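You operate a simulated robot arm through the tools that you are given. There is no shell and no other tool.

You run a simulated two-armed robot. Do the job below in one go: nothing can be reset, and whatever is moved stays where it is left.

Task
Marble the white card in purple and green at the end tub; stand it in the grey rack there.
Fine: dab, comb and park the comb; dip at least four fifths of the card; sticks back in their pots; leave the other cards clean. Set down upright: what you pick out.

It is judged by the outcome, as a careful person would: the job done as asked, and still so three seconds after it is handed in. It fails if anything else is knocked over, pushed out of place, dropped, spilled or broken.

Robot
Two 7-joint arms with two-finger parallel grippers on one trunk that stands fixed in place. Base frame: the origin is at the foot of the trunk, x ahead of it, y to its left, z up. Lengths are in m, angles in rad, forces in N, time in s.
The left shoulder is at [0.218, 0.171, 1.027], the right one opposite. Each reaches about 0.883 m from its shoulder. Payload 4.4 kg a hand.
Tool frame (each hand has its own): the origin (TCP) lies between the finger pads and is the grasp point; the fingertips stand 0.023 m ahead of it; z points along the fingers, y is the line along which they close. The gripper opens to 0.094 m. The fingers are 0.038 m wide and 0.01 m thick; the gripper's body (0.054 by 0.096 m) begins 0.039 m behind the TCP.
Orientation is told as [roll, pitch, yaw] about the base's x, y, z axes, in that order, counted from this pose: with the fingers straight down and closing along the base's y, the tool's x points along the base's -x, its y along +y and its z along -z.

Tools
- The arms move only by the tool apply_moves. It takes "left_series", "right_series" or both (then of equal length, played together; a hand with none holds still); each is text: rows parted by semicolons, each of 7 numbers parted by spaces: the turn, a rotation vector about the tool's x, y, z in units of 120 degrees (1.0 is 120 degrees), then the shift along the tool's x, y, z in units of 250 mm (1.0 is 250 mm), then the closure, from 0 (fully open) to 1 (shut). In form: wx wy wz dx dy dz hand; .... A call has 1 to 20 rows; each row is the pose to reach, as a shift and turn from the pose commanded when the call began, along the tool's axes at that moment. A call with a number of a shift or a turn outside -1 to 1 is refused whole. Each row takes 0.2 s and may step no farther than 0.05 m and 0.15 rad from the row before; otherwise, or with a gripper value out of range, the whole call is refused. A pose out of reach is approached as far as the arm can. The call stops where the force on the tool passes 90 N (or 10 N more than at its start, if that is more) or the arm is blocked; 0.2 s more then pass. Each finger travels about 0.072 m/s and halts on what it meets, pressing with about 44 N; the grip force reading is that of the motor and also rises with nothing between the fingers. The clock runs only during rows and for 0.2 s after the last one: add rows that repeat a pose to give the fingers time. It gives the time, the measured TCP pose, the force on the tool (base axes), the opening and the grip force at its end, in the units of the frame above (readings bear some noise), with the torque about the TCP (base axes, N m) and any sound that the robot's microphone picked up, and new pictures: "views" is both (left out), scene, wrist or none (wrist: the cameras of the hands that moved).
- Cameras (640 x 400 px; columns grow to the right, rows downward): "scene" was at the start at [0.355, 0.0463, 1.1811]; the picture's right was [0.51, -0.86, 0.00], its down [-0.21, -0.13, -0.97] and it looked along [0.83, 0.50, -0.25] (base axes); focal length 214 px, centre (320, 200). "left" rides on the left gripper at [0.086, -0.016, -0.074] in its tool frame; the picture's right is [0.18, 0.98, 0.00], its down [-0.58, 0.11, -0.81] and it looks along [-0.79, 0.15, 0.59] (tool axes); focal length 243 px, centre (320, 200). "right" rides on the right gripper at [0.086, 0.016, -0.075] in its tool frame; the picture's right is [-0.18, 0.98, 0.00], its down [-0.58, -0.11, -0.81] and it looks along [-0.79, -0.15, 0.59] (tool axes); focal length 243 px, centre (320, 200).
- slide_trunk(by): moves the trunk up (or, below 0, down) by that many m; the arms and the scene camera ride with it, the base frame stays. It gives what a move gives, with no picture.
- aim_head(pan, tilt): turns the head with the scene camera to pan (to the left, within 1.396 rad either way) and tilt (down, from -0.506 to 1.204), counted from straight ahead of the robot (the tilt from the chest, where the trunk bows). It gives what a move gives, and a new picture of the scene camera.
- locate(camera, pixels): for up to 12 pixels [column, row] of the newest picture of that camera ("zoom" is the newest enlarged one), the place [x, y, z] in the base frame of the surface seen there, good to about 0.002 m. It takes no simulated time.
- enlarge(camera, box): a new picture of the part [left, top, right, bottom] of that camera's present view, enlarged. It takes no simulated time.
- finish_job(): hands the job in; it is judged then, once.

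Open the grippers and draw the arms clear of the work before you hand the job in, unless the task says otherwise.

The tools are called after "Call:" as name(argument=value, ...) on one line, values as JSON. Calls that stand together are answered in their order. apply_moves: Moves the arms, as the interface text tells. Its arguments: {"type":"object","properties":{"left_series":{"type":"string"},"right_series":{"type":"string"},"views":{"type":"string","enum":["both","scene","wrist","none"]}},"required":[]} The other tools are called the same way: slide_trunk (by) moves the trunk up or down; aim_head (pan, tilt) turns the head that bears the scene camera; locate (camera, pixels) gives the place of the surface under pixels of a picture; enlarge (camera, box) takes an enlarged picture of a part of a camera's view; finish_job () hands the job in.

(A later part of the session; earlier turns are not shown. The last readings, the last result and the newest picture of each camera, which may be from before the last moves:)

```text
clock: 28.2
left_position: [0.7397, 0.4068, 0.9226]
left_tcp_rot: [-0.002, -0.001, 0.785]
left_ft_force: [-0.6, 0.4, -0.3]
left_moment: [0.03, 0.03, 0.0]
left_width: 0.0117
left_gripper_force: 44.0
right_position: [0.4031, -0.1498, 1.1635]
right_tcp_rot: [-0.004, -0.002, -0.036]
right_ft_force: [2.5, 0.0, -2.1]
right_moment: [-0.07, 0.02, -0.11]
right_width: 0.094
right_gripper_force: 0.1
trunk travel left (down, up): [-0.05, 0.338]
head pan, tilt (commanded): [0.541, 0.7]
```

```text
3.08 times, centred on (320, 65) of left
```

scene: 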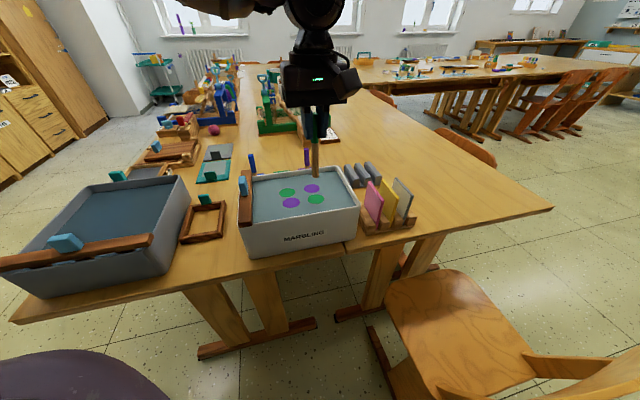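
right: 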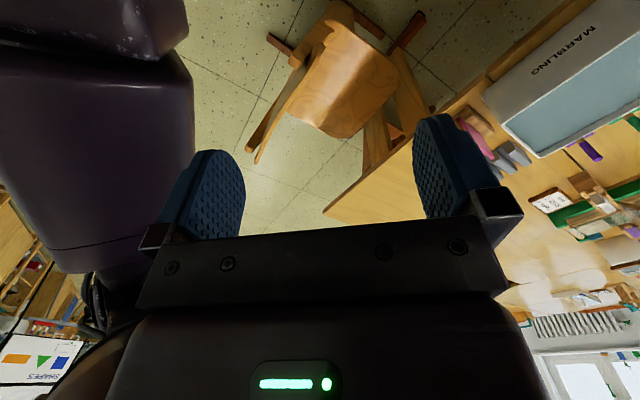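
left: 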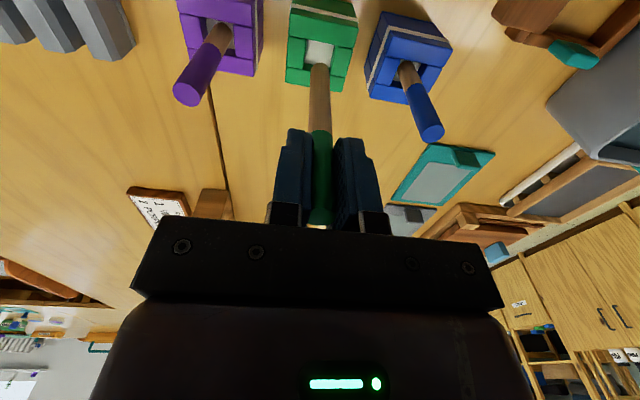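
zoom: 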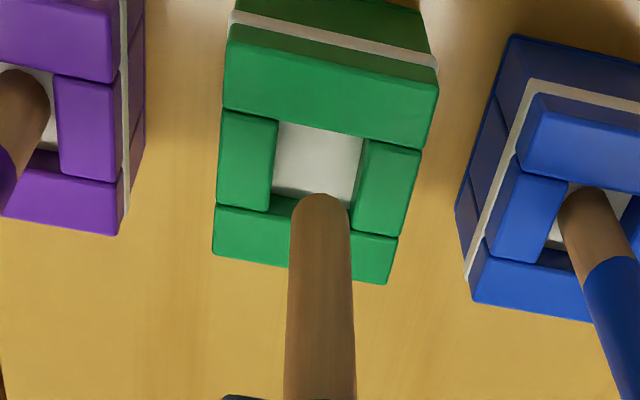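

The tip lines up with the green pot's hole as it did for purple. I lower it in, open, and rise clear.

Call:
apply_moves(left_series="0 0 0 0 0 0.08 1; 0 0 0 0 0 0.16 1; 0 0 0 0 0 0.22 1; 0 0 0 0 0 0.26 1; 0 0 0 0 0 0.276 1; 0 0 0 0 0 0.276 1; 0 0 0 0 0 0.276 0.85; 0 0 0 0 0 0.276 0.7; 0 0 0 0 0 0.276 0.55; 0 0 0 0 0 0.276 0.55; 0 0 0 0 0 0.16 0.55; 0 0 0 0 0 0.04 0.55; 0 0 0 0 0 -0.08 0.55; 0 0 0 0 0 -0.2 0.55; 0 0 0 0 0 -0.2 0.55", views="both")

```text
clock: 31.4
left_position: [0.7375, 0.4071, 0.9704]
left_tcp_rot: [-0.003, -0.001, 0.785]
left_ft_force: [0.2, 0.2, -0.2]
left_moment: [-0.04, 0.02, 0.0]
left_width: 0.0422
left_gripper_force: 0.0
right_position: [0.4044, -0.1495, 1.1639]
right_tcp_rot: [-0.004, 0.001, -0.037]
right_ft_force: [3.9, -0.5, -1.8]
right_moment: [-0.04, 0.0, -0.05]
right_width: 0.0938
right_gripper_force: 0.1
trunk travel left (down, up): [-0.05, 0.338]
head pan, tilt (commanded): [0.541, 0.7]
```

scene: 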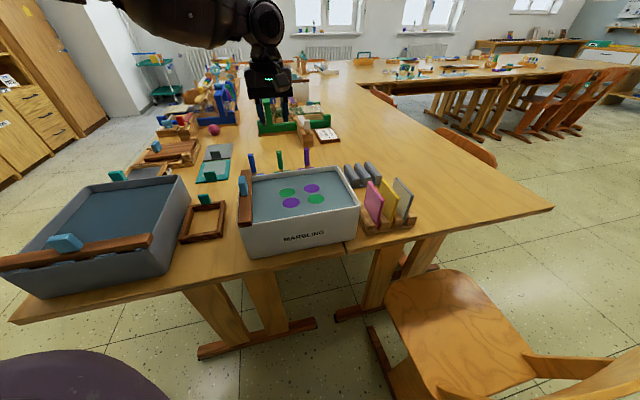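
left: 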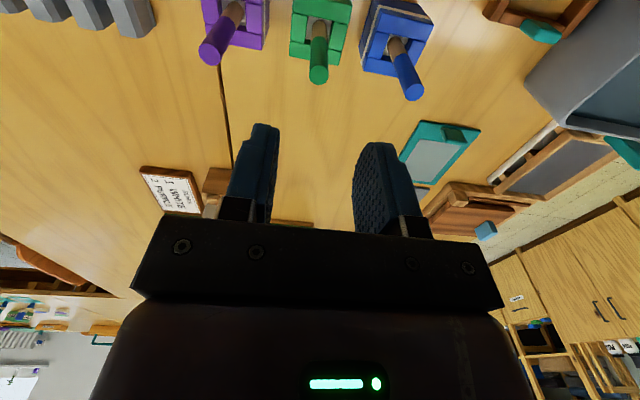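

All four discs are intact and both sticks stand in their pots. Next I move to hover above the comb's handle (u≈0.66, v≈0.148) for a close look.

Call:
apply_moves(left_series="0 0 0 0.12 0.069 -0.04 0.4; 0 0 0 0.24 0.138 -0.08 0.4; 0 0 0 0.36 0.207 -0.12 0.4; 0 0 0 0.48 0.276 -0.12 0.4; 0 0 0 0.6 0.345 -0.12 0.4; 0 0 0 0.6 0.345 -0.12 0.4", views="both")

Call:
enlarge(camera="left", box=[230, 0, 390, 130])

Call:
enlarge(camera="scene", box=[220, 150, 320, 270])

```text
clock: 32.8
left_position: [0.5705, 0.3624, 1.0003]
left_tcp_rot: [-0.002, -0.001, 0.784]
left_ft_force: [0.0, 0.5, -0.4]
left_moment: [-0.02, 0.03, -0.01]
left_width: 0.0565
left_gripper_force: 0.0
right_position: [0.4031, -0.1497, 1.1629]
right_tcp_rot: [-0.003, -0.001, -0.037]
right_ft_force: [3.1, 0.7, -2.4]
right_moment: [-0.04, 0.04, -0.05]
right_width: 0.0941
right_gripper_force: 0.1
trunk travel left (down, up): [-0.05, 0.338]
head pan, tilt (commanded): [0.541, 0.7]
```

scene: 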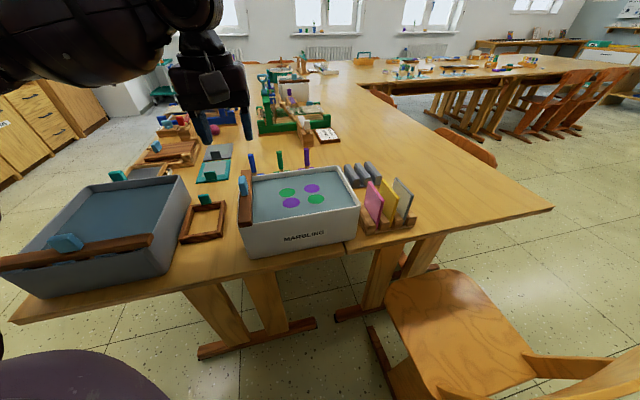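
left: 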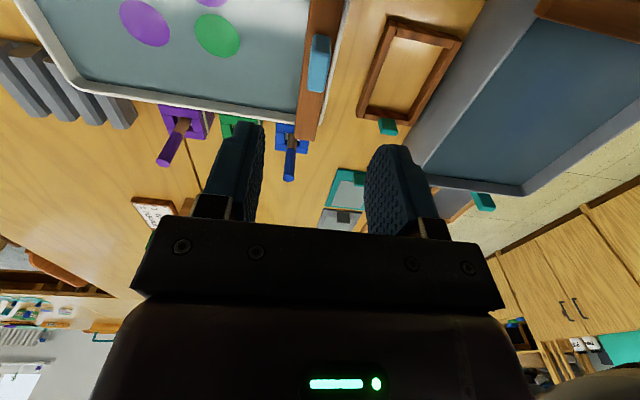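

```text
3.08 times, centred on (310, 65) of left
```

zoom: 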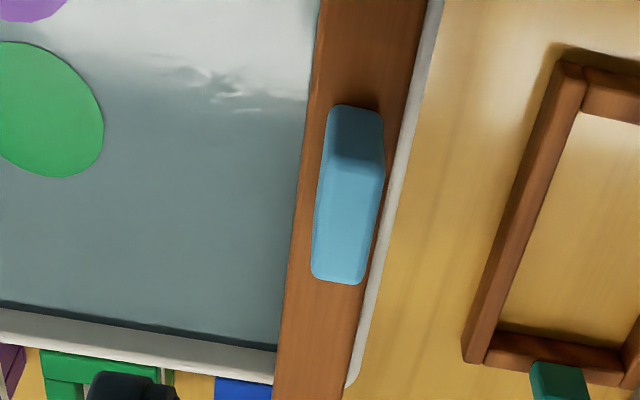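

```text
3.33 times, centred on (270, 210) of scene
```

zoom: 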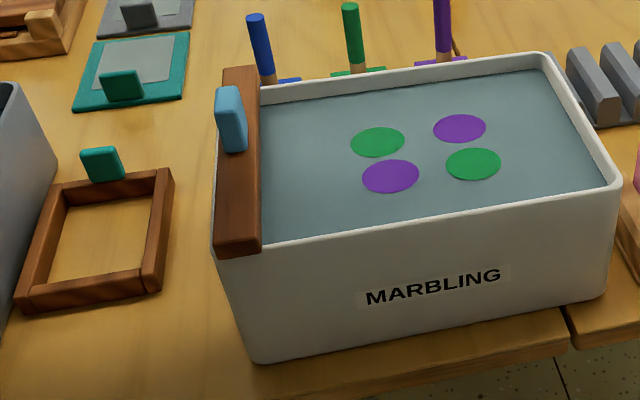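

I locate the handle's top-face and side corners and the bar edges in the left picture.

Call:
locate(camera="left", pixels=[[312, 55], [330, 56], [309, 87], [323, 88], [319, 70], [321, 45], [309, 20], [341, 20], [297, 125], [317, 125], [315, 100], [300, 100]])

Call:
locate(camera="scene", pixels=[[239, 178], [244, 177], [241, 193], [246, 194], [240, 225], [250, 224]])

```text
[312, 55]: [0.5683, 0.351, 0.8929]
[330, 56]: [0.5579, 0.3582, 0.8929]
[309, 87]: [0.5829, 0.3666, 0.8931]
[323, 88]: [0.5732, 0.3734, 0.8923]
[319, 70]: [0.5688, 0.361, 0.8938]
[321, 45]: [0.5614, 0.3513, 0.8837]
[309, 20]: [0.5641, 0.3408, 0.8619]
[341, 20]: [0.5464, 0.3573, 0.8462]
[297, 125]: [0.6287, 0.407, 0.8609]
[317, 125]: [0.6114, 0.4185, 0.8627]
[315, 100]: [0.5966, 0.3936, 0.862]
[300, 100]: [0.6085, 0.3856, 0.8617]
```

```text
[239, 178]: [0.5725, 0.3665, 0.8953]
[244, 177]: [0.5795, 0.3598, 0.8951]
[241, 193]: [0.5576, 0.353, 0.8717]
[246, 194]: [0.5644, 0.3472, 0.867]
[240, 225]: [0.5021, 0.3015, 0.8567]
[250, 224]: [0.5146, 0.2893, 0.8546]
```

The handle's centre is (0.5706,0.3623), 14 mm thick along v, top z 0.894. I descend to TCP z≈0.889 (tips just above the bar) and close on it.

Call:
apply_moves(left_series="0 0 0 0.002 0.003 0.1 0.45; 0 0 0 0.002 0.003 0.2 0.5; 0 0 0 0.002 0.003 0.3 0.5; 0 0 0 0.002 0.003 0.4 0.5; 0 0 0 0.002 0.003 0.444 0.5; 0 0 0 0.002 0.003 0.444 0.5", views="both")

```text
clock: 34.2
left_position: [0.5724, 0.3632, 0.8888]
left_tcp_rot: [-0.001, 0.0, 0.785]
left_ft_force: [-0.4, -0.1, -0.4]
left_moment: [0.01, -0.02, -0.02]
left_width: 0.0472
left_gripper_force: 0.0
right_position: [0.4041, -0.1515, 1.1641]
right_tcp_rot: [-0.004, 0.0, -0.036]
right_ft_force: [2.4, 0.2, -2.7]
right_moment: [-0.07, -0.11, -0.08]
right_width: 0.094
right_gripper_force: 0.1
trunk travel left (down, up): [-0.05, 0.338]
head pan, tilt (commanded): [0.541, 0.7]
```

scene: 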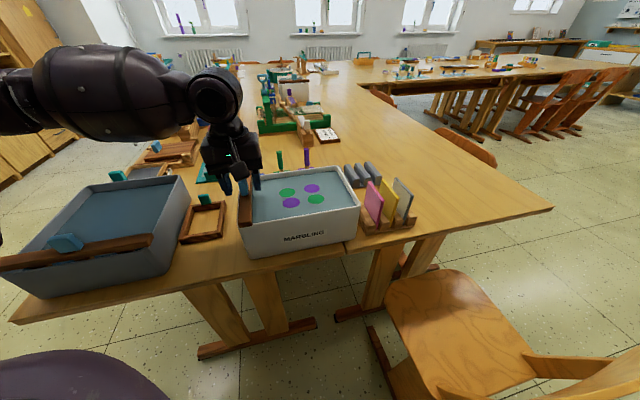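
left: 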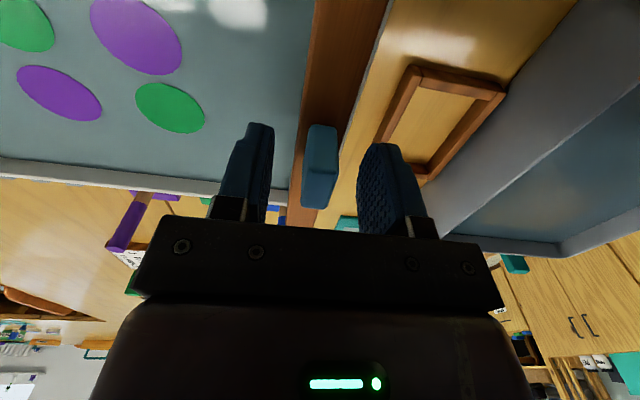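

The handle is centred between the fingers at (320,165). I close on it.

Call:
apply_moves(left_series="0 0 0 0 0 0 0.65; 0 0 0 0 0 0 0.8; 0 0 0 0 0 0 1; 0 0 0 0 0 0 1; 0 0 0 0 0 0 1", views="both")

Call:
enlarge(camera="scene", box=[200, 140, 330, 270])

```text
clock: 35.4
left_position: [0.5722, 0.3622, 0.8893]
left_tcp_rot: [-0.001, -0.002, 0.785]
left_ft_force: [5.3, -5.4, -0.7]
left_moment: [0.05, 0.19, -0.11]
left_width: 0.0138
left_gripper_force: 45.8
right_position: [0.4051, -0.1501, 1.1623]
right_tcp_rot: [-0.003, 0.001, -0.037]
right_ft_force: [3.0, -0.3, -3.1]
right_moment: [-0.02, -0.02, -0.02]
right_width: 0.0941
right_gripper_force: 0.1
trunk travel left (down, up): [-0.05, 0.338]
head pan, tilt (commanded): [0.541, 0.7]
```

scene: 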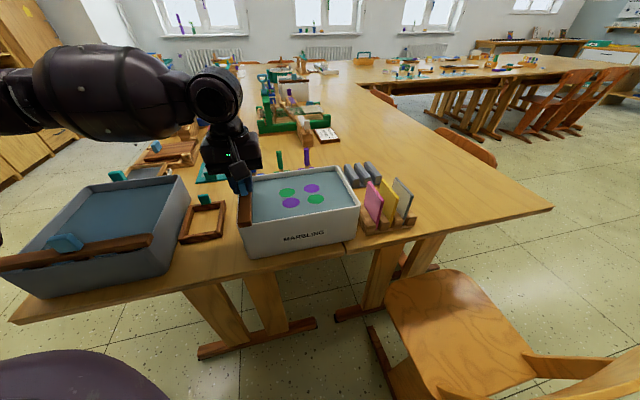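
left: 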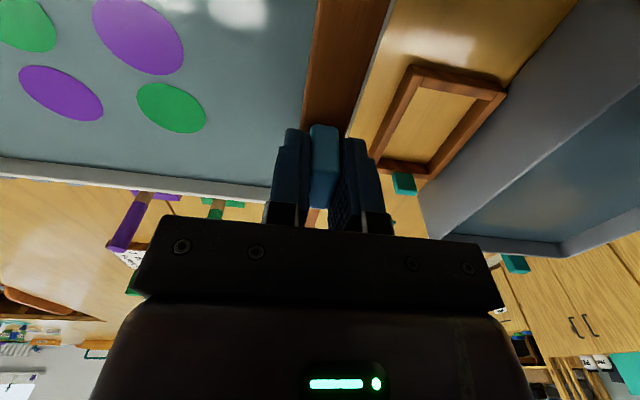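

```text
3.08 times, centred on (265, 205) of scene
```

zoom: 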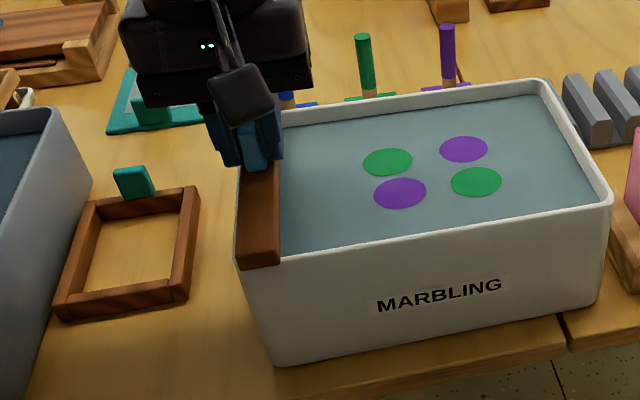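

Gripped (13.8 mm). There is a small 7 N side load along +v; I test a 6 mm slide along the rims first and watch the force.

Call:
apply_moves(left_series="0 0 0 0 -0.008 0 1; 0 0 0 0 -0.016 0 1; 0 0 0 0 -0.024 0 1", views="wrist")

```text
clock: 36.2
left_position: [0.5766, 0.3587, 0.8892]
left_tcp_rot: [-0.002, -0.001, 0.785]
left_ft_force: [3.7, 3.4, 3.8]
left_moment: [0.3, 0.59, -0.26]
left_width: 0.014
left_gripper_force: 45.3
right_position: [0.4034, -0.1509, 1.1639]
right_tcp_rot: [-0.003, 0.001, -0.037]
right_ft_force: [2.8, -0.5, -1.6]
right_moment: [-0.02, 0.01, -0.04]
right_width: 0.0938
right_gripper_force: 0.0
trunk travel left (down, up): [-0.05, 0.338]
head pan, tilt (commanded): [0.541, 0.7]
```

left: 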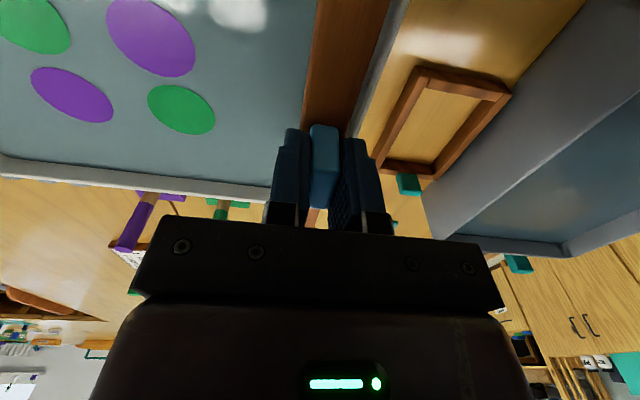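

The comb slides freely with small forces. I comb across the tub to v≈0.338 in 10 rows.

Call:
apply_moves(left_series="0 0 0 0 -0.05 0 1; 0 0 0 0 -0.125 0 1; 0 0 0 0 -0.2 0 1; 0 0 0 0 -0.275 0 1; 0 0 0 0 -0.35 0 1; 0 0 0 0 -0.425 0 1; 0 0 0 0 -0.5 0 1; 0 0 0 0 -0.575 0 1; 0 0 0 0 -0.65 0 1; 0 0 0 0 -0.71 0 1; 0 0 0 0 -0.74 0 1; 0 0 0 0 -0.74 0 1", views="both")

Call:
enlarge(camera="scene", box=[220, 140, 420, 270])

```text
clock: 38.8
left_position: [0.706, 0.2284, 0.8903]
left_tcp_rot: [-0.001, 0.001, 0.787]
left_ft_force: [-3.4, -3.7, -11.2]
left_moment: [-0.24, 0.27, -0.15]
left_width: 0.0138
left_gripper_force: 44.5
right_position: [0.4047, -0.1502, 1.1632]
right_tcp_rot: [-0.003, 0.001, -0.038]
right_ft_force: [3.4, -0.3, -1.3]
right_moment: [-0.04, 0.12, -0.04]
right_width: 0.094
right_gripper_force: 0.0
trunk travel left (down, up): [-0.05, 0.338]
head pan, tilt (commanded): [0.541, 0.7]
```

scene: 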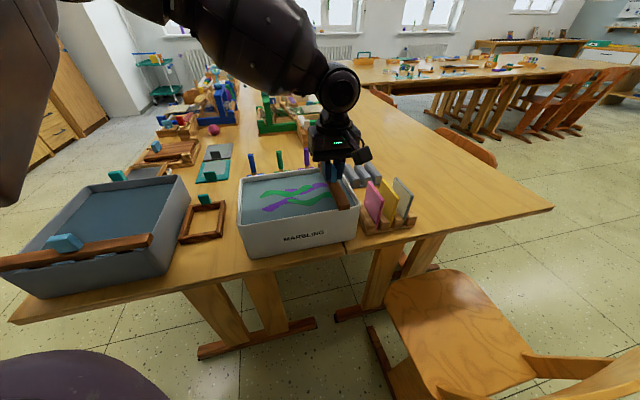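
left: 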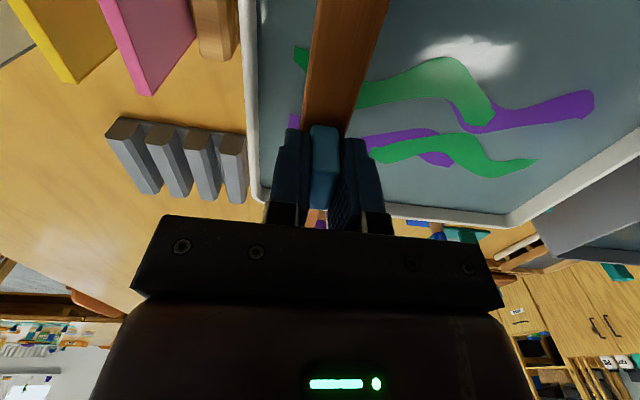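

```text
3.08 times, centred on (320, 205) of scene
```

zoom: 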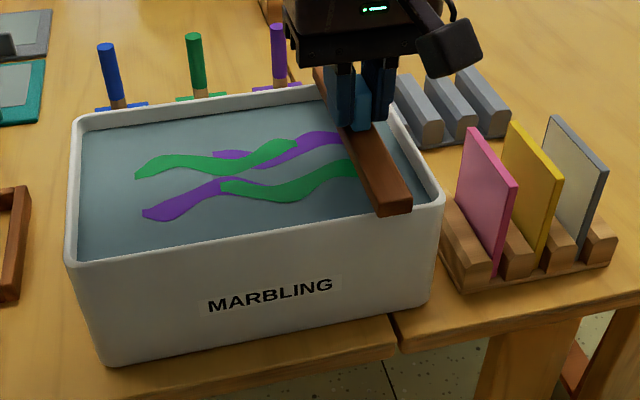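

The colours are drawn into wavy bands behind the comb. I lift the comb 4 cm straight up out of the size (over the tub) so the pattern is kept, and look at it.

Call:
apply_moves(left_series="0 0 0 0 0 -0.04 1; 0 0 0 0 0 -0.08 1; 0 0 0 0 0 -0.12 1; 0 0 0 0 0 -0.16 1; 0 0 0 0 0 -0.16 1", views="both")

Call:
enlarge(camera="scene", box=[220, 140, 420, 270])

```text
clock: 40.0
left_position: [0.7064, 0.2279, 0.9304]
left_tcp_rot: [-0.003, -0.002, 0.786]
left_ft_force: [-0.2, 0.1, -0.9]
left_moment: [-0.04, 0.04, -0.01]
left_width: 0.0001
left_gripper_force: 42.3
right_position: [0.4056, -0.1512, 1.1632]
right_tcp_rot: [-0.006, 0.002, -0.036]
right_ft_force: [2.2, 0.8, -1.8]
right_moment: [-0.09, 0.08, -0.11]
right_width: 0.0941
right_gripper_force: 0.0
trunk travel left (down, up): [-0.05, 0.338]
head pan, tilt (commanded): [0.541, 0.7]
```

scene: 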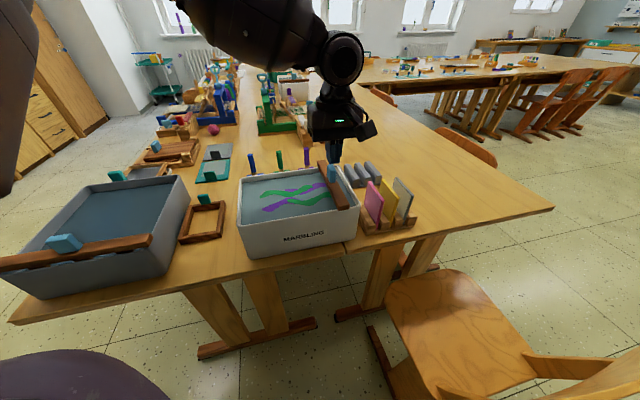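
left: 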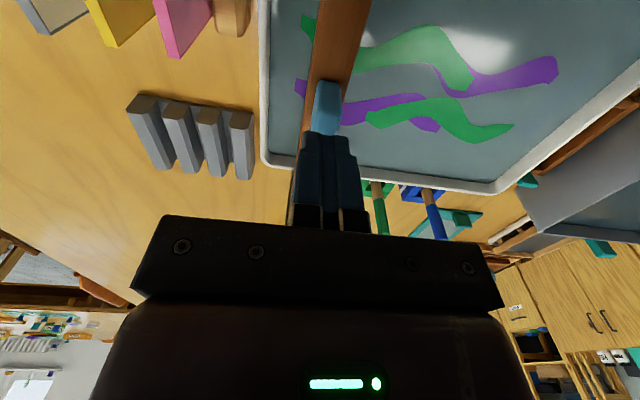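

```text
3.08 times, centred on (320, 205) of scene
```

zoom: 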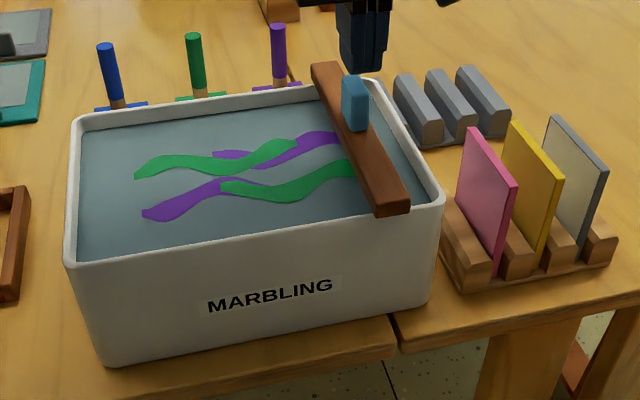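

The handle slipped out of the closed fingers: the comb stays on the rims (guided there), undisturbed at (360,100) of the zoom. I'll open, measure the handle, regrip and slide it back along the rims instead.

Call:
apply_moves(left_series="0 0 0 0 0 -0.04 0.7; 0 0 0 0 0 -0.08 0.5; 0 0 0 0 0 -0.16 0.5; 0 0 0 0 0 -0.16 0.5", views="wrist")

Call:
enlarge(camera="left", box=[250, 0, 410, 130])

```text
clock: 41.0
left_position: [0.7062, 0.2267, 0.9684]
left_tcp_rot: [-0.002, -0.002, 0.785]
left_ft_force: [0.5, 0.2, 0.8]
left_moment: [0.01, -0.02, 0.0]
left_width: 0.0469
left_gripper_force: 0.1
right_position: [0.4037, -0.1504, 1.1633]
right_tcp_rot: [-0.003, 0.003, -0.036]
right_ft_force: [3.1, 0.8, -1.7]
right_moment: [-0.08, 0.12, -0.13]
right_width: 0.094
right_gripper_force: 0.0
trunk travel left (down, up): [-0.05, 0.338]
head pan, tilt (commanded): [0.541, 0.7]
```

left: 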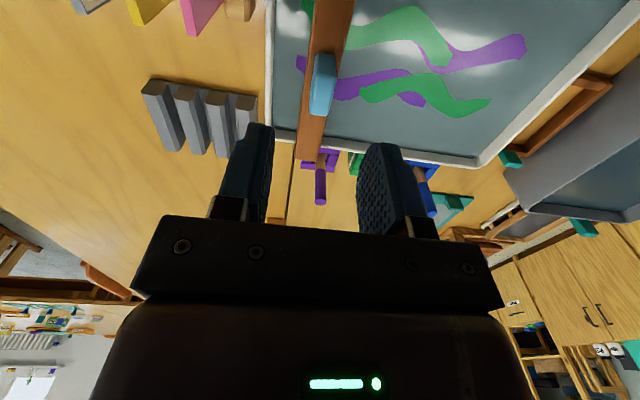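

```text
3.08 times, centred on (330, 65) of left
```

zoom: 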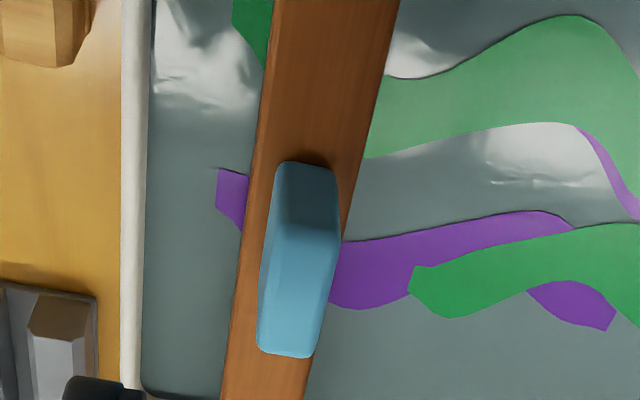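

I locate the handle corners and bar edges at its present place.

Call:
locate(camera="zoom", pixels=[[275, 230], [333, 235], [265, 335], [312, 345], [297, 290], [275, 20], [390, 20], [232, 380], [300, 385], [140, 200], [130, 300]])

```text
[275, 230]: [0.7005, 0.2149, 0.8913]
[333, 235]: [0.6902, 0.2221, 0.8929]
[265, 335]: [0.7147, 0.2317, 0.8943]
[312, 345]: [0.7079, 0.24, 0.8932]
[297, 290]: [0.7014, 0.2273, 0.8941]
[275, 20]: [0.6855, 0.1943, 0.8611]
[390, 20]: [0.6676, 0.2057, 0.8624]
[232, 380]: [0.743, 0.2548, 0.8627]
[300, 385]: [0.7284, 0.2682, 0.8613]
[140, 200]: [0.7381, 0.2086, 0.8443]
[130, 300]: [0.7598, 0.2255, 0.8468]
```

Handle centre is (0.7033,0.2272), i.e. v≈0.337. I descend over it and close again.

Call:
apply_moves(left_series="0 0 0 0.004 0.006 0.08 0.5; 0 0 0 0.004 0.006 0.16 0.5; 0 0 0 0.004 0.006 0.24 0.5; 0 0 0 0.004 0.006 0.32 0.5; 0 0 0 0.004 0.006 0.32 0.5; 0 0 0 0.004 0.006 0.32 0.65; 0 0 0 0.004 0.006 0.32 0.8; 0 0 0 0.004 0.006 0.32 1; 0 0 0 0.004 0.006 0.32 1; 0 0 0 0.004 0.006 0.32 1", views="wrist")

```text
clock: 43.2
left_position: [0.7041, 0.228, 0.8905]
left_tcp_rot: [-0.002, -0.002, 0.786]
left_ft_force: [0.1, 0.7, -1.8]
left_moment: [0.27, 0.01, -0.14]
left_width: 0.0141
left_gripper_force: 45.2
right_position: [0.4038, -0.1513, 1.1626]
right_tcp_rot: [-0.003, 0.004, -0.038]
right_ft_force: [3.3, 0.2, -1.9]
right_moment: [-0.01, -0.01, -0.01]
right_width: 0.0939
right_gripper_force: 0.0
trunk travel left (down, up): [-0.05, 0.338]
head pan, tilt (commanded): [0.541, 0.7]
```

left: 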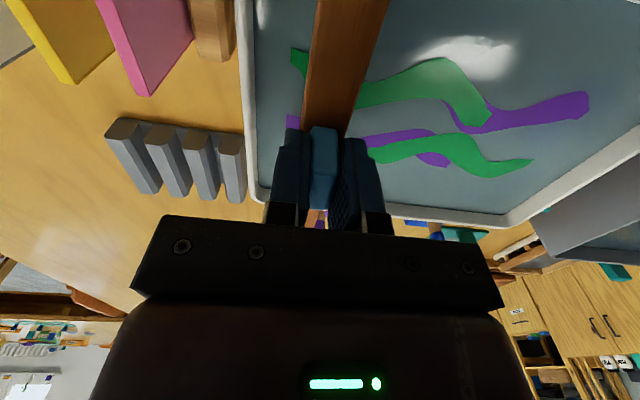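

Gripped again (14 mm). I slide the comb back along the rims to its parking place at v≈0.148.

Call:
apply_moves(left_series="0 0 0 0 0.03 0 1; 0 0 0 0 0.1 0 1; 0 0 0 0 0.18 0 1; 0 0 0 0 0.26 0 1; 0 0 0 0 0.34 0 1; 0 0 0 0 0.42 0 1; 0 0 0 0 0.5 0 1; 0 0 0 0 0.58 0 1; 0 0 0 0 0.66 0 1; 0 0 0 0 0.71 0 1; 0 0 0 0 0.74 0 1; 0 0 0 0 0.755 0 1; 0 0 0 0 0.755 0 1", views="both")

Call:
enlarge(camera="scene", box=[200, 140, 400, 270])

```text
clock: 46.0
left_position: [0.5699, 0.3601, 0.8901]
left_tcp_rot: [-0.001, -0.001, 0.784]
left_ft_force: [-2.1, -6.9, -1.6]
left_moment: [-0.89, 1.28, -0.21]
left_width: 0.0138
left_gripper_force: 45.1
right_position: [0.4047, -0.1513, 1.1638]
right_tcp_rot: [-0.004, 0.002, -0.038]
right_ft_force: [2.3, 1.4, -2.8]
right_moment: [-0.04, -0.07, -0.12]
right_width: 0.0938
right_gripper_force: 0.0
trunk travel left (down, up): [-0.05, 0.338]
head pan, tilt (commanded): [0.541, 0.7]
```

scene: 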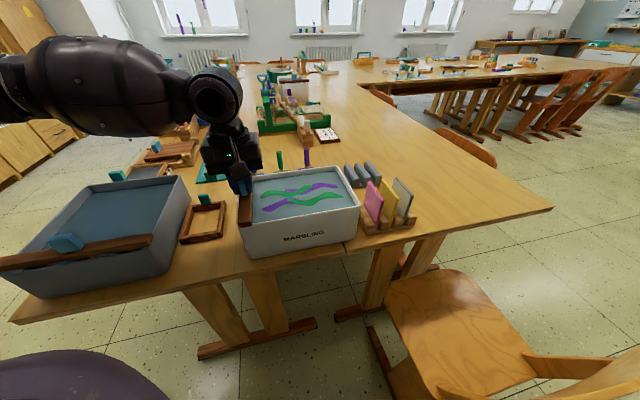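
left: 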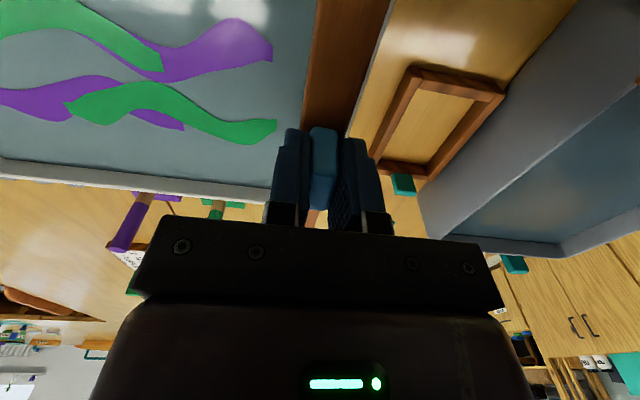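

```text
3.08 times, centred on (300, 205) of scene
```

zoom: 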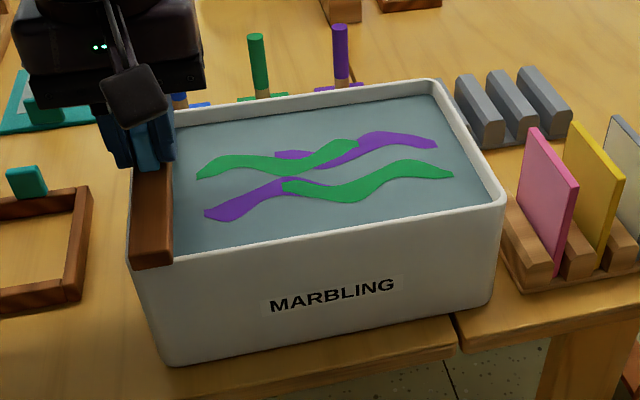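

The comb is back at the left end (bar end at about px (245,225) as before) and the pattern is intact. I release it and rise.

Call:
apply_moves(left_series="0 0 0 0 0 0 0.85; 0 0 0 0 0 0 0.7; 0 0 0 0 0 0 0.5; 0 0 0 0 0 0 0.5; 0 0 0 0 0 -0.12 0.5; 0 0 0 0 0 -0.28 0.5; 0 0 0 0 0 -0.44 0.5; 0 0 0 0 0 -0.6 0.5; 0 0 0 0 0 -0.6 0.5", views="both")

Call:
enlarge(camera="left", box=[200, 0, 400, 130])

Call:
locate(camera="scene", pixels=[[239, 178], [244, 177], [241, 193], [246, 194], [240, 225], [250, 224]])

```text
clock: 48.0
left_position: [0.5693, 0.3612, 1.0401]
left_tcp_rot: [-0.002, 0.001, 0.787]
left_ft_force: [-0.3, -0.4, 0.3]
left_moment: [0.0, -0.01, 0.0]
left_width: 0.0471
left_gripper_force: 0.1
right_position: [0.4039, -0.1512, 1.1637]
right_tcp_rot: [-0.003, 0.002, -0.036]
right_ft_force: [3.9, 0.9, -2.1]
right_moment: [0.0, 0.01, -0.03]
right_width: 0.0941
right_gripper_force: 0.1
trunk travel left (down, up): [-0.05, 0.338]
head pan, tilt (commanded): [0.541, 0.7]
```

scene: 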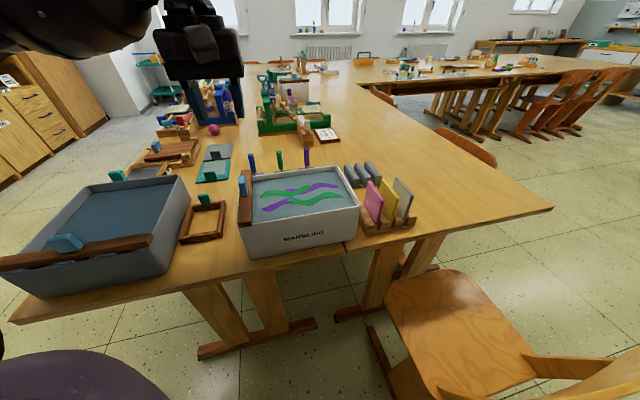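
left: 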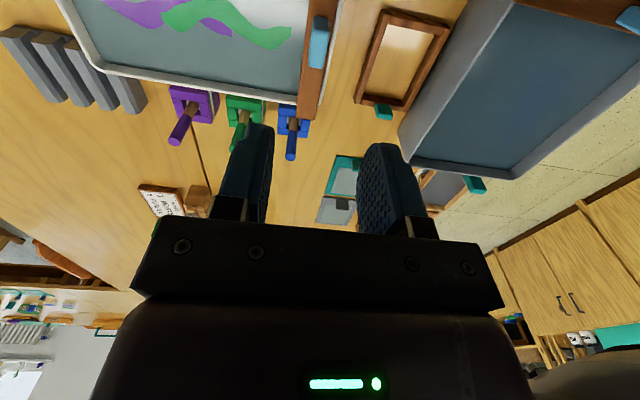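

```text
3.08 times, centred on (300, 65) of left
```

zoom: 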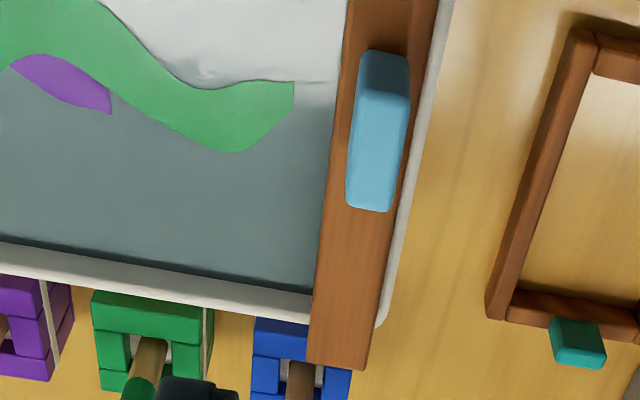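

```text
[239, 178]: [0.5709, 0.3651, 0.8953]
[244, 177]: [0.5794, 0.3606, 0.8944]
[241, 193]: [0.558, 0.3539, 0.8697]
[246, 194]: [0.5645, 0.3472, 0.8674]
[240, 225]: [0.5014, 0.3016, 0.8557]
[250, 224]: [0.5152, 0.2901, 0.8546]
```

The comb is parked within a millimetre of where it was. Now I carry the open-handed left arm high over toward the white card in two stages.

Call:
apply_moves(left_series="0 0 0 0 -0.16 0 0.5; 0 0 0 0 -0.33 0 0.5; 0 0 0 0 -0.5 0 0.5; 0 0 0 0 -0.67 0 0.5; 0 0 0 0 -0.84 0 0.5; 0 0 0 0 -1.0 0 0.5", views="none")

Call:
apply_moves(left_series="0 0 0 0.05 -0.14 0.05 0.5; 0 0 0 0.1 -0.28 0.1 0.5; 0 0 0 0.15 -0.42 0.15 0.5; 0 0 0 0.15 -0.42 0.15 0.5", views="both")

Call:
enlarge(camera="left", box=[220, 0, 420, 130])

```text
clock: 49.4
left_position: [0.7476, 0.191, 1.0346]
left_tcp_rot: [0.026, -0.021, 0.801]
left_ft_force: [-0.7, -4.2, -0.3]
left_moment: [0.25, -0.06, 0.02]
left_width: 0.047
left_gripper_force: 0.1
right_position: [0.4051, -0.1498, 1.163]
right_tcp_rot: [-0.003, 0.002, -0.036]
right_ft_force: [5.5, 1.1, -1.7]
right_moment: [-0.07, 0.28, -0.18]
right_width: 0.0941
right_gripper_force: 0.0
trunk travel left (down, up): [-0.05, 0.338]
head pan, tilt (commanded): [0.541, 0.7]
```

```text
clock: 50.4
left_position: [0.7477, 0.1832, 1.0307]
left_tcp_rot: [-0.002, -0.003, 0.785]
left_ft_force: [0.1, -0.3, 0.2]
left_moment: [0.02, 0.0, 0.04]
left_width: 0.0469
left_gripper_force: 0.0
left hand out of reach, approached as far as the arm can: row 1, 2, 3, 4
right_position: [0.4047, -0.1503, 1.1637]
right_tcp_rot: [-0.004, 0.0, -0.036]
right_ft_force: [3.7, 1.3, -1.6]
right_moment: [-0.09, 0.07, -0.13]
right_width: 0.094
right_gripper_force: 0.0
trunk travel left (down, up): [-0.05, 0.338]
head pan, tilt (commanded): [0.541, 0.7]
```

scene: 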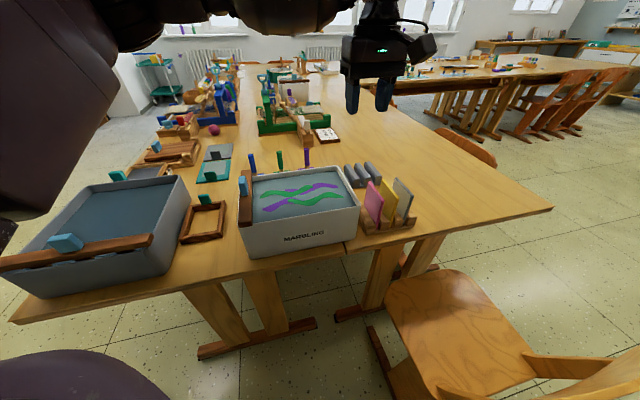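
left: 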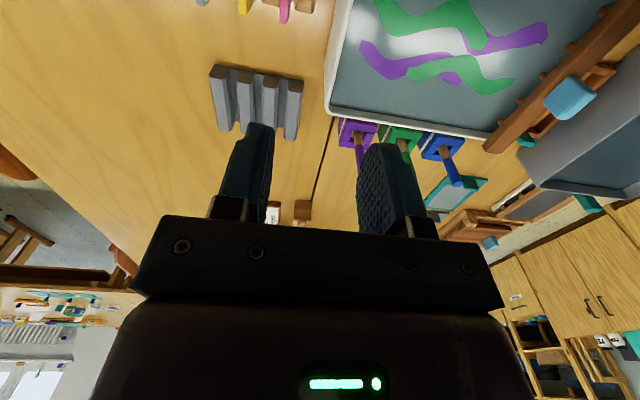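

```text
3.08 times, centred on (320, 65) of left
```

zoom: 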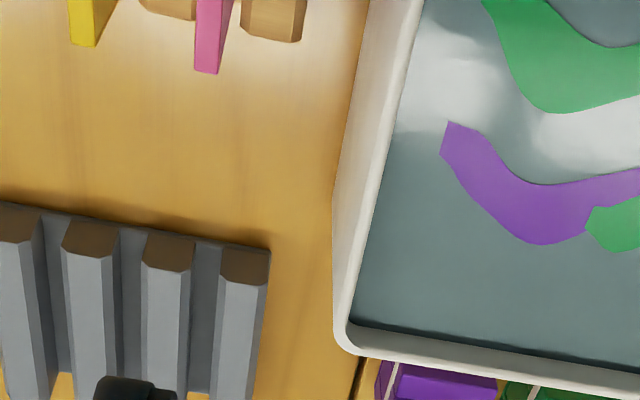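

The left arm runs into its reach limit at (0.748,0.183) with this wrist yaw; the right arm suits the card, tub and grey rack better. I draw the left arm back and up to its own side first.

Call:
apply_moves(left_series="0 0 0 0 0.16 -0.08 0.5; 0 0 0 0 0.33 -0.16 0.5; 0 0 0 0 0.5 -0.25 0.5; 0 0 0 0 0.67 -0.33 0.5; 0 0 0 0 0.84 -0.42 0.5; 0 0 0 0 1.0 -0.5 0.5; 0 0 0 0 1.0 -0.5 0.5", views="scene")

```text
clock: 52.0
left_position: [0.5692, 0.3626, 1.1556]
left_tcp_rot: [0.0, -0.002, 0.786]
left_ft_force: [0.1, 0.1, 1.2]
left_moment: [-0.05, -0.01, 0.02]
left_width: 0.0468
left_gripper_force: 0.0
right_position: [0.4034, -0.1494, 1.1623]
right_tcp_rot: [-0.005, 0.002, -0.037]
right_ft_force: [2.5, 0.3, -2.9]
right_moment: [0.0, -0.04, 0.02]
right_width: 0.0939
right_gripper_force: 0.1
trunk travel left (down, up): [-0.05, 0.338]
head pan, tilt (commanded): [0.541, 0.7]
```

scene: 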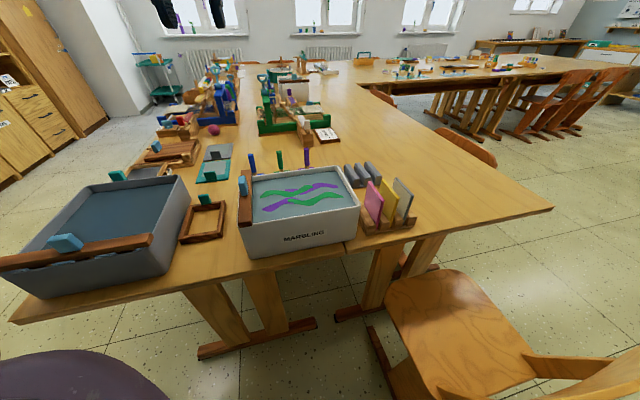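

The left arm is clear over the tub. I park it further left and bring the right arm halfway toward the cards, turning its yaw toward +47°.

Call:
apply_moves(left_series="0 0 0 0.016 0.105 -0.02 0.5; 0 0 0 0.032 0.21 -0.04 0.5; 0 0 0 0.048 0.315 -0.06 0.5; 0 0 0 0.064 0.42 -0.08 0.5; 0 0 0 0.08 0.525 -0.1 0.5; 0 0 0 0.096 0.63 -0.12 0.5; 0 0 0 0.113 0.735 -0.14 0.5", right_series="0 0 -0.029 -0.104 0.067 0.04 0.2; 0 0 -0.058 -0.209 0.133 0.081 0.3; 0 0 -0.088 -0.313 0.2 0.122 0.4; 0 0 -0.117 -0.417 0.267 0.162 0.5; 0 0 -0.146 -0.521 0.334 0.203 0.5; 0 0 -0.175 -0.626 0.4 0.243 0.5; 0 0 -0.2045 -0.73 0.467 0.284 0.5", views="scene")

```text
clock: 53.6
left_position: [0.421, 0.4701, 1.1898]
left_tcp_rot: [-0.002, -0.003, 0.785]
left_ft_force: [-0.2, 0.5, -0.4]
left_moment: [0.03, 0.02, 0.0]
left_width: 0.047
left_gripper_force: 0.1
left hand out of reach, approached as far as the arm can: row 1, 2
right_position: [0.5909, -0.0415, 1.0921]
right_tcp_rot: [-0.004, 0.001, 0.391]
right_ft_force: [0.4, -0.2, 0.0]
right_moment: [-0.03, -0.02, -0.01]
right_width: 0.0469
right_gripper_force: 0.0
trunk travel left (down, up): [-0.05, 0.338]
head pan, tilt (commanded): [0.541, 0.7]
```

scene: 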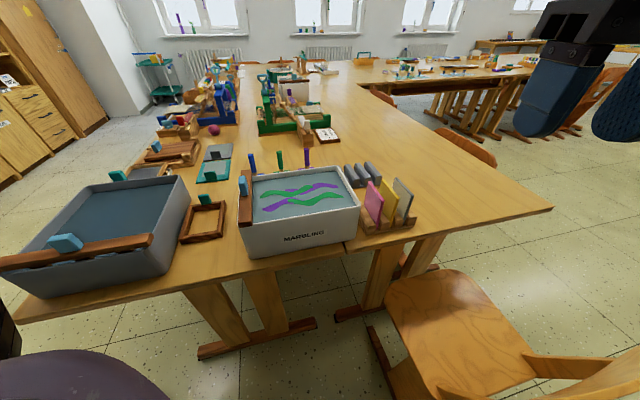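

The right hand is at (0.591,-0.042,1.092), yaw 0.39. I continue to a hover above the card rack.

Call:
apply_moves(right_series="0 0 -0.034 -0.144 0.0215 0.048 0.5; 0 0 -0.068 -0.287 0.043 0.096 0.5; 0 0 -0.1025 -0.431 0.0645 0.144 0.5; 0 0 -0.137 -0.575 0.086 0.192 0.5; 0 0 -0.171 -0.718 0.1075 0.24 0.5; 0 0 -0.205 -0.862 0.129 0.288 0.5; 0 0 -0.205 -0.862 0.129 0.288 0.5", views="both")

Call:
enlarge(camera="right", box=[220, 0, 420, 140])

```text
clock: 55.2
left_position: [0.4203, 0.4714, 1.1899]
left_tcp_rot: [-0.002, -0.001, 0.786]
left_ft_force: [-0.7, 0.3, 0.7]
left_moment: [0.0, -0.01, -0.04]
left_width: 0.0471
left_gripper_force: 0.1
right_position: [0.7773, 0.0711, 1.0189]
right_tcp_rot: [-0.002, 0.002, 0.823]
right_ft_force: [-0.3, -0.3, 0.1]
right_moment: [0.02, -0.04, -0.01]
right_width: 0.0472
right_gripper_force: 0.0
trunk travel left (down, up): [-0.05, 0.338]
head pan, tilt (commanded): [0.541, 0.7]
```

scene: 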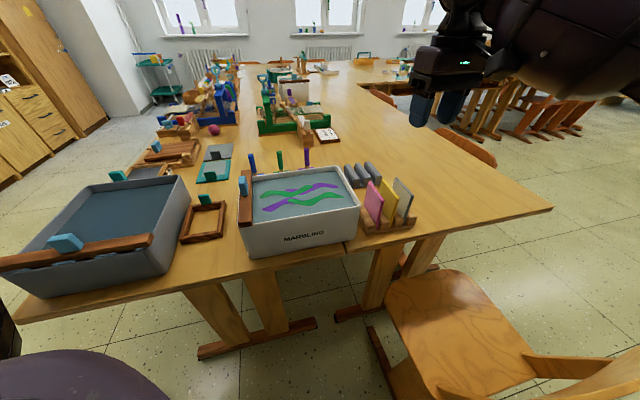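
right: 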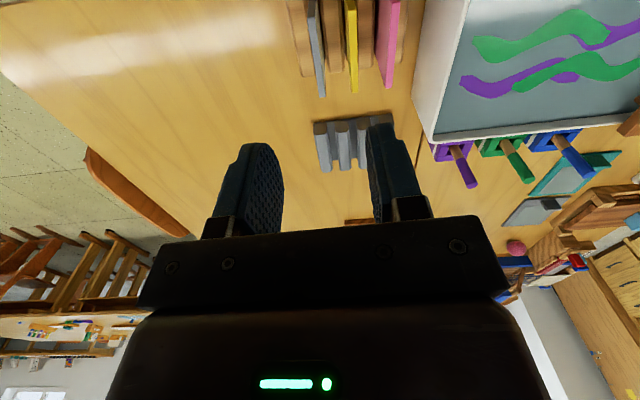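

```text
2.86 times, centred on (320, 70) of right
```

zoom: 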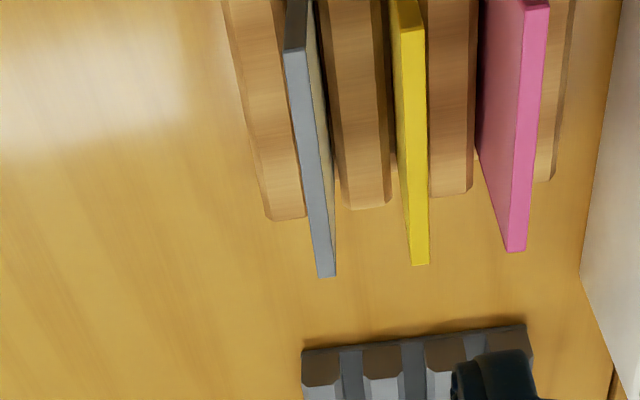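

The card tops are seen edge-on; the white card's top runs from (295,50) to (327,276) in the zoom. I locate its corners and the rack bars.

Call:
locate(camera="zoom", pixels=[[288, 53], [302, 52], [320, 274], [333, 273], [311, 160], [417, 150], [404, 32], [420, 262], [515, 248], [302, 10], [285, 215], [368, 205]])

Call:
enlarge(camera="scene", box=[340, 150, 440, 250])

Call:
locate(camera="zoom", pixels=[[237, 122], [305, 176], [240, 128], [296, 184], [276, 290], [271, 277], [230, 220], [330, 255], [298, 255], [290, 310], [200, 290], [225, 60]])

```text
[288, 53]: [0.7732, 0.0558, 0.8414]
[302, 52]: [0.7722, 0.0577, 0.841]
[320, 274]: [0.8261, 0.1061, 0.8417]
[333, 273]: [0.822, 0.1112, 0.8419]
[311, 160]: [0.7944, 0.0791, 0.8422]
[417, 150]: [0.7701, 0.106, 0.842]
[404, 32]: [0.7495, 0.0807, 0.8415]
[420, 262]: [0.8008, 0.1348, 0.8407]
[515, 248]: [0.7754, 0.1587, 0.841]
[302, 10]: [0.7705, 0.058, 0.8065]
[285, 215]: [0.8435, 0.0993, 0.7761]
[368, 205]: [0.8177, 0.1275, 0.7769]
```

```text
4.00 times, centred on (390, 200) of scene
```

zoom: 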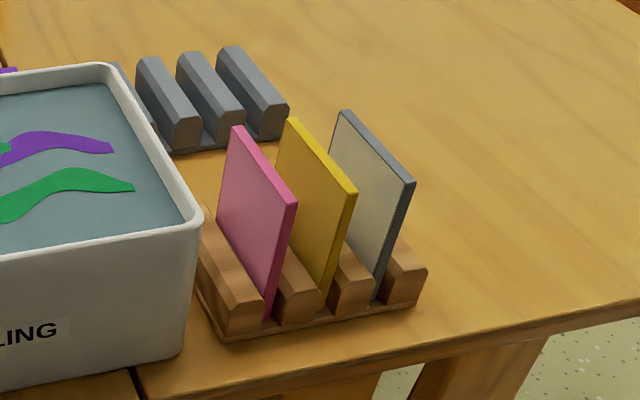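

```text
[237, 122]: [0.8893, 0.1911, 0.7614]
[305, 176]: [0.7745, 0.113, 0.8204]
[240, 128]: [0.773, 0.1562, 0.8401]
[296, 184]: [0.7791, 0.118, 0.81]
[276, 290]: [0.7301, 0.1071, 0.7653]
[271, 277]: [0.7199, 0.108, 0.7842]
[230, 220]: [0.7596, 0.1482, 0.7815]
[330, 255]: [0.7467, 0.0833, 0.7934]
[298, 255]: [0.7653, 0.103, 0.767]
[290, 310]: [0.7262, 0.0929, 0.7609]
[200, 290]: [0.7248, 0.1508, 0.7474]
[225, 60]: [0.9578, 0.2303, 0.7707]
```

White card top centre ≈(0.798,0.0825), z≈0.8415, direction ≈45.8°. I move to hover 0.93 above it with yaw 0.80 and fingers at about 30 mm.

Call:
apply_moves(right_series="0 0 0.005 -0.045 -0.0143 0.1 0.6; 0 0 0.0105 -0.0898 -0.0285 0.2 0.68; 0 0 0.0105 -0.0898 -0.0285 0.3 0.68; 0 0 0.0105 -0.0898 -0.0285 0.356 0.68; 0 0 0.0105 -0.0898 -0.0285 0.356 0.68", views="both")

Call:
enlarge(camera="right", box=[240, 0, 400, 160])

```text
clock: 56.4
left_position: [0.4206, 0.4715, 1.1895]
left_tcp_rot: [-0.001, -0.002, 0.785]
left_ft_force: [0.8, 0.5, 0.4]
left_moment: [0.02, 0.0, 0.02]
left_width: 0.0467
left_gripper_force: 0.1
right_position: [0.7981, 0.0834, 0.9289]
right_tcp_rot: [-0.001, 0.002, 0.798]
right_ft_force: [-0.6, -0.5, 0.1]
right_moment: [0.03, 0.0, 0.01]
right_width: 0.03
right_gripper_force: 0.1
trunk travel left (down, up): [-0.05, 0.338]
head pan, tilt (commanded): [0.541, 0.7]
```

scene: 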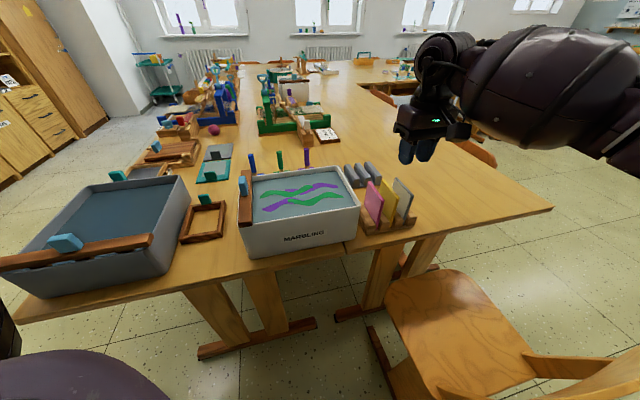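
right: 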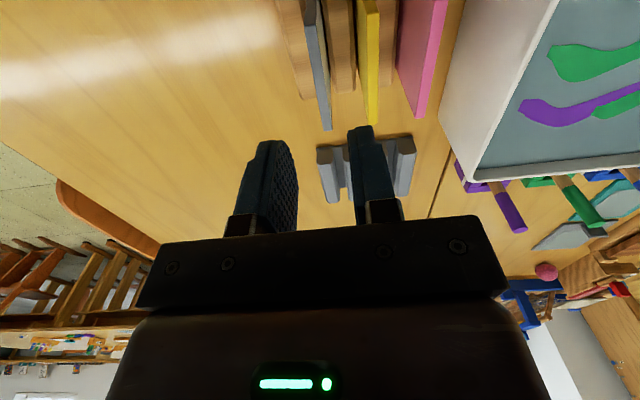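

```text
2.50 times, centred on (320, 80) of right
```

zoom: 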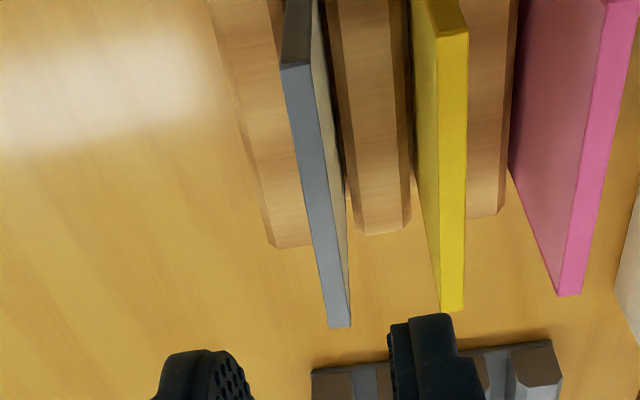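

I locate the white card's top edge again from this closer view, plus its face, to fix its centre, direction and thickness.

Call:
locate(camera="zoom", pixels=[[286, 70], [309, 68], [331, 322], [347, 320], [308, 190], [324, 190], [316, 190], [303, 120], [332, 270], [300, 20], [320, 60], [345, 260]])

```text
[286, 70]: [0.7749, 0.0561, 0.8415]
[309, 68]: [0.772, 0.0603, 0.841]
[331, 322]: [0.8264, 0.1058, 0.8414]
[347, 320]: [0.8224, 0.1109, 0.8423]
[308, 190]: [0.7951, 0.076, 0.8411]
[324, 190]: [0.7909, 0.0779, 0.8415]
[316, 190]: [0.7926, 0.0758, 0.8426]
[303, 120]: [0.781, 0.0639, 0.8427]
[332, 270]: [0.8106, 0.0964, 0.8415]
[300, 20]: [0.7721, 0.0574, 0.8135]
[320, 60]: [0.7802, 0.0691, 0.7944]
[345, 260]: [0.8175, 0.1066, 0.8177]
```

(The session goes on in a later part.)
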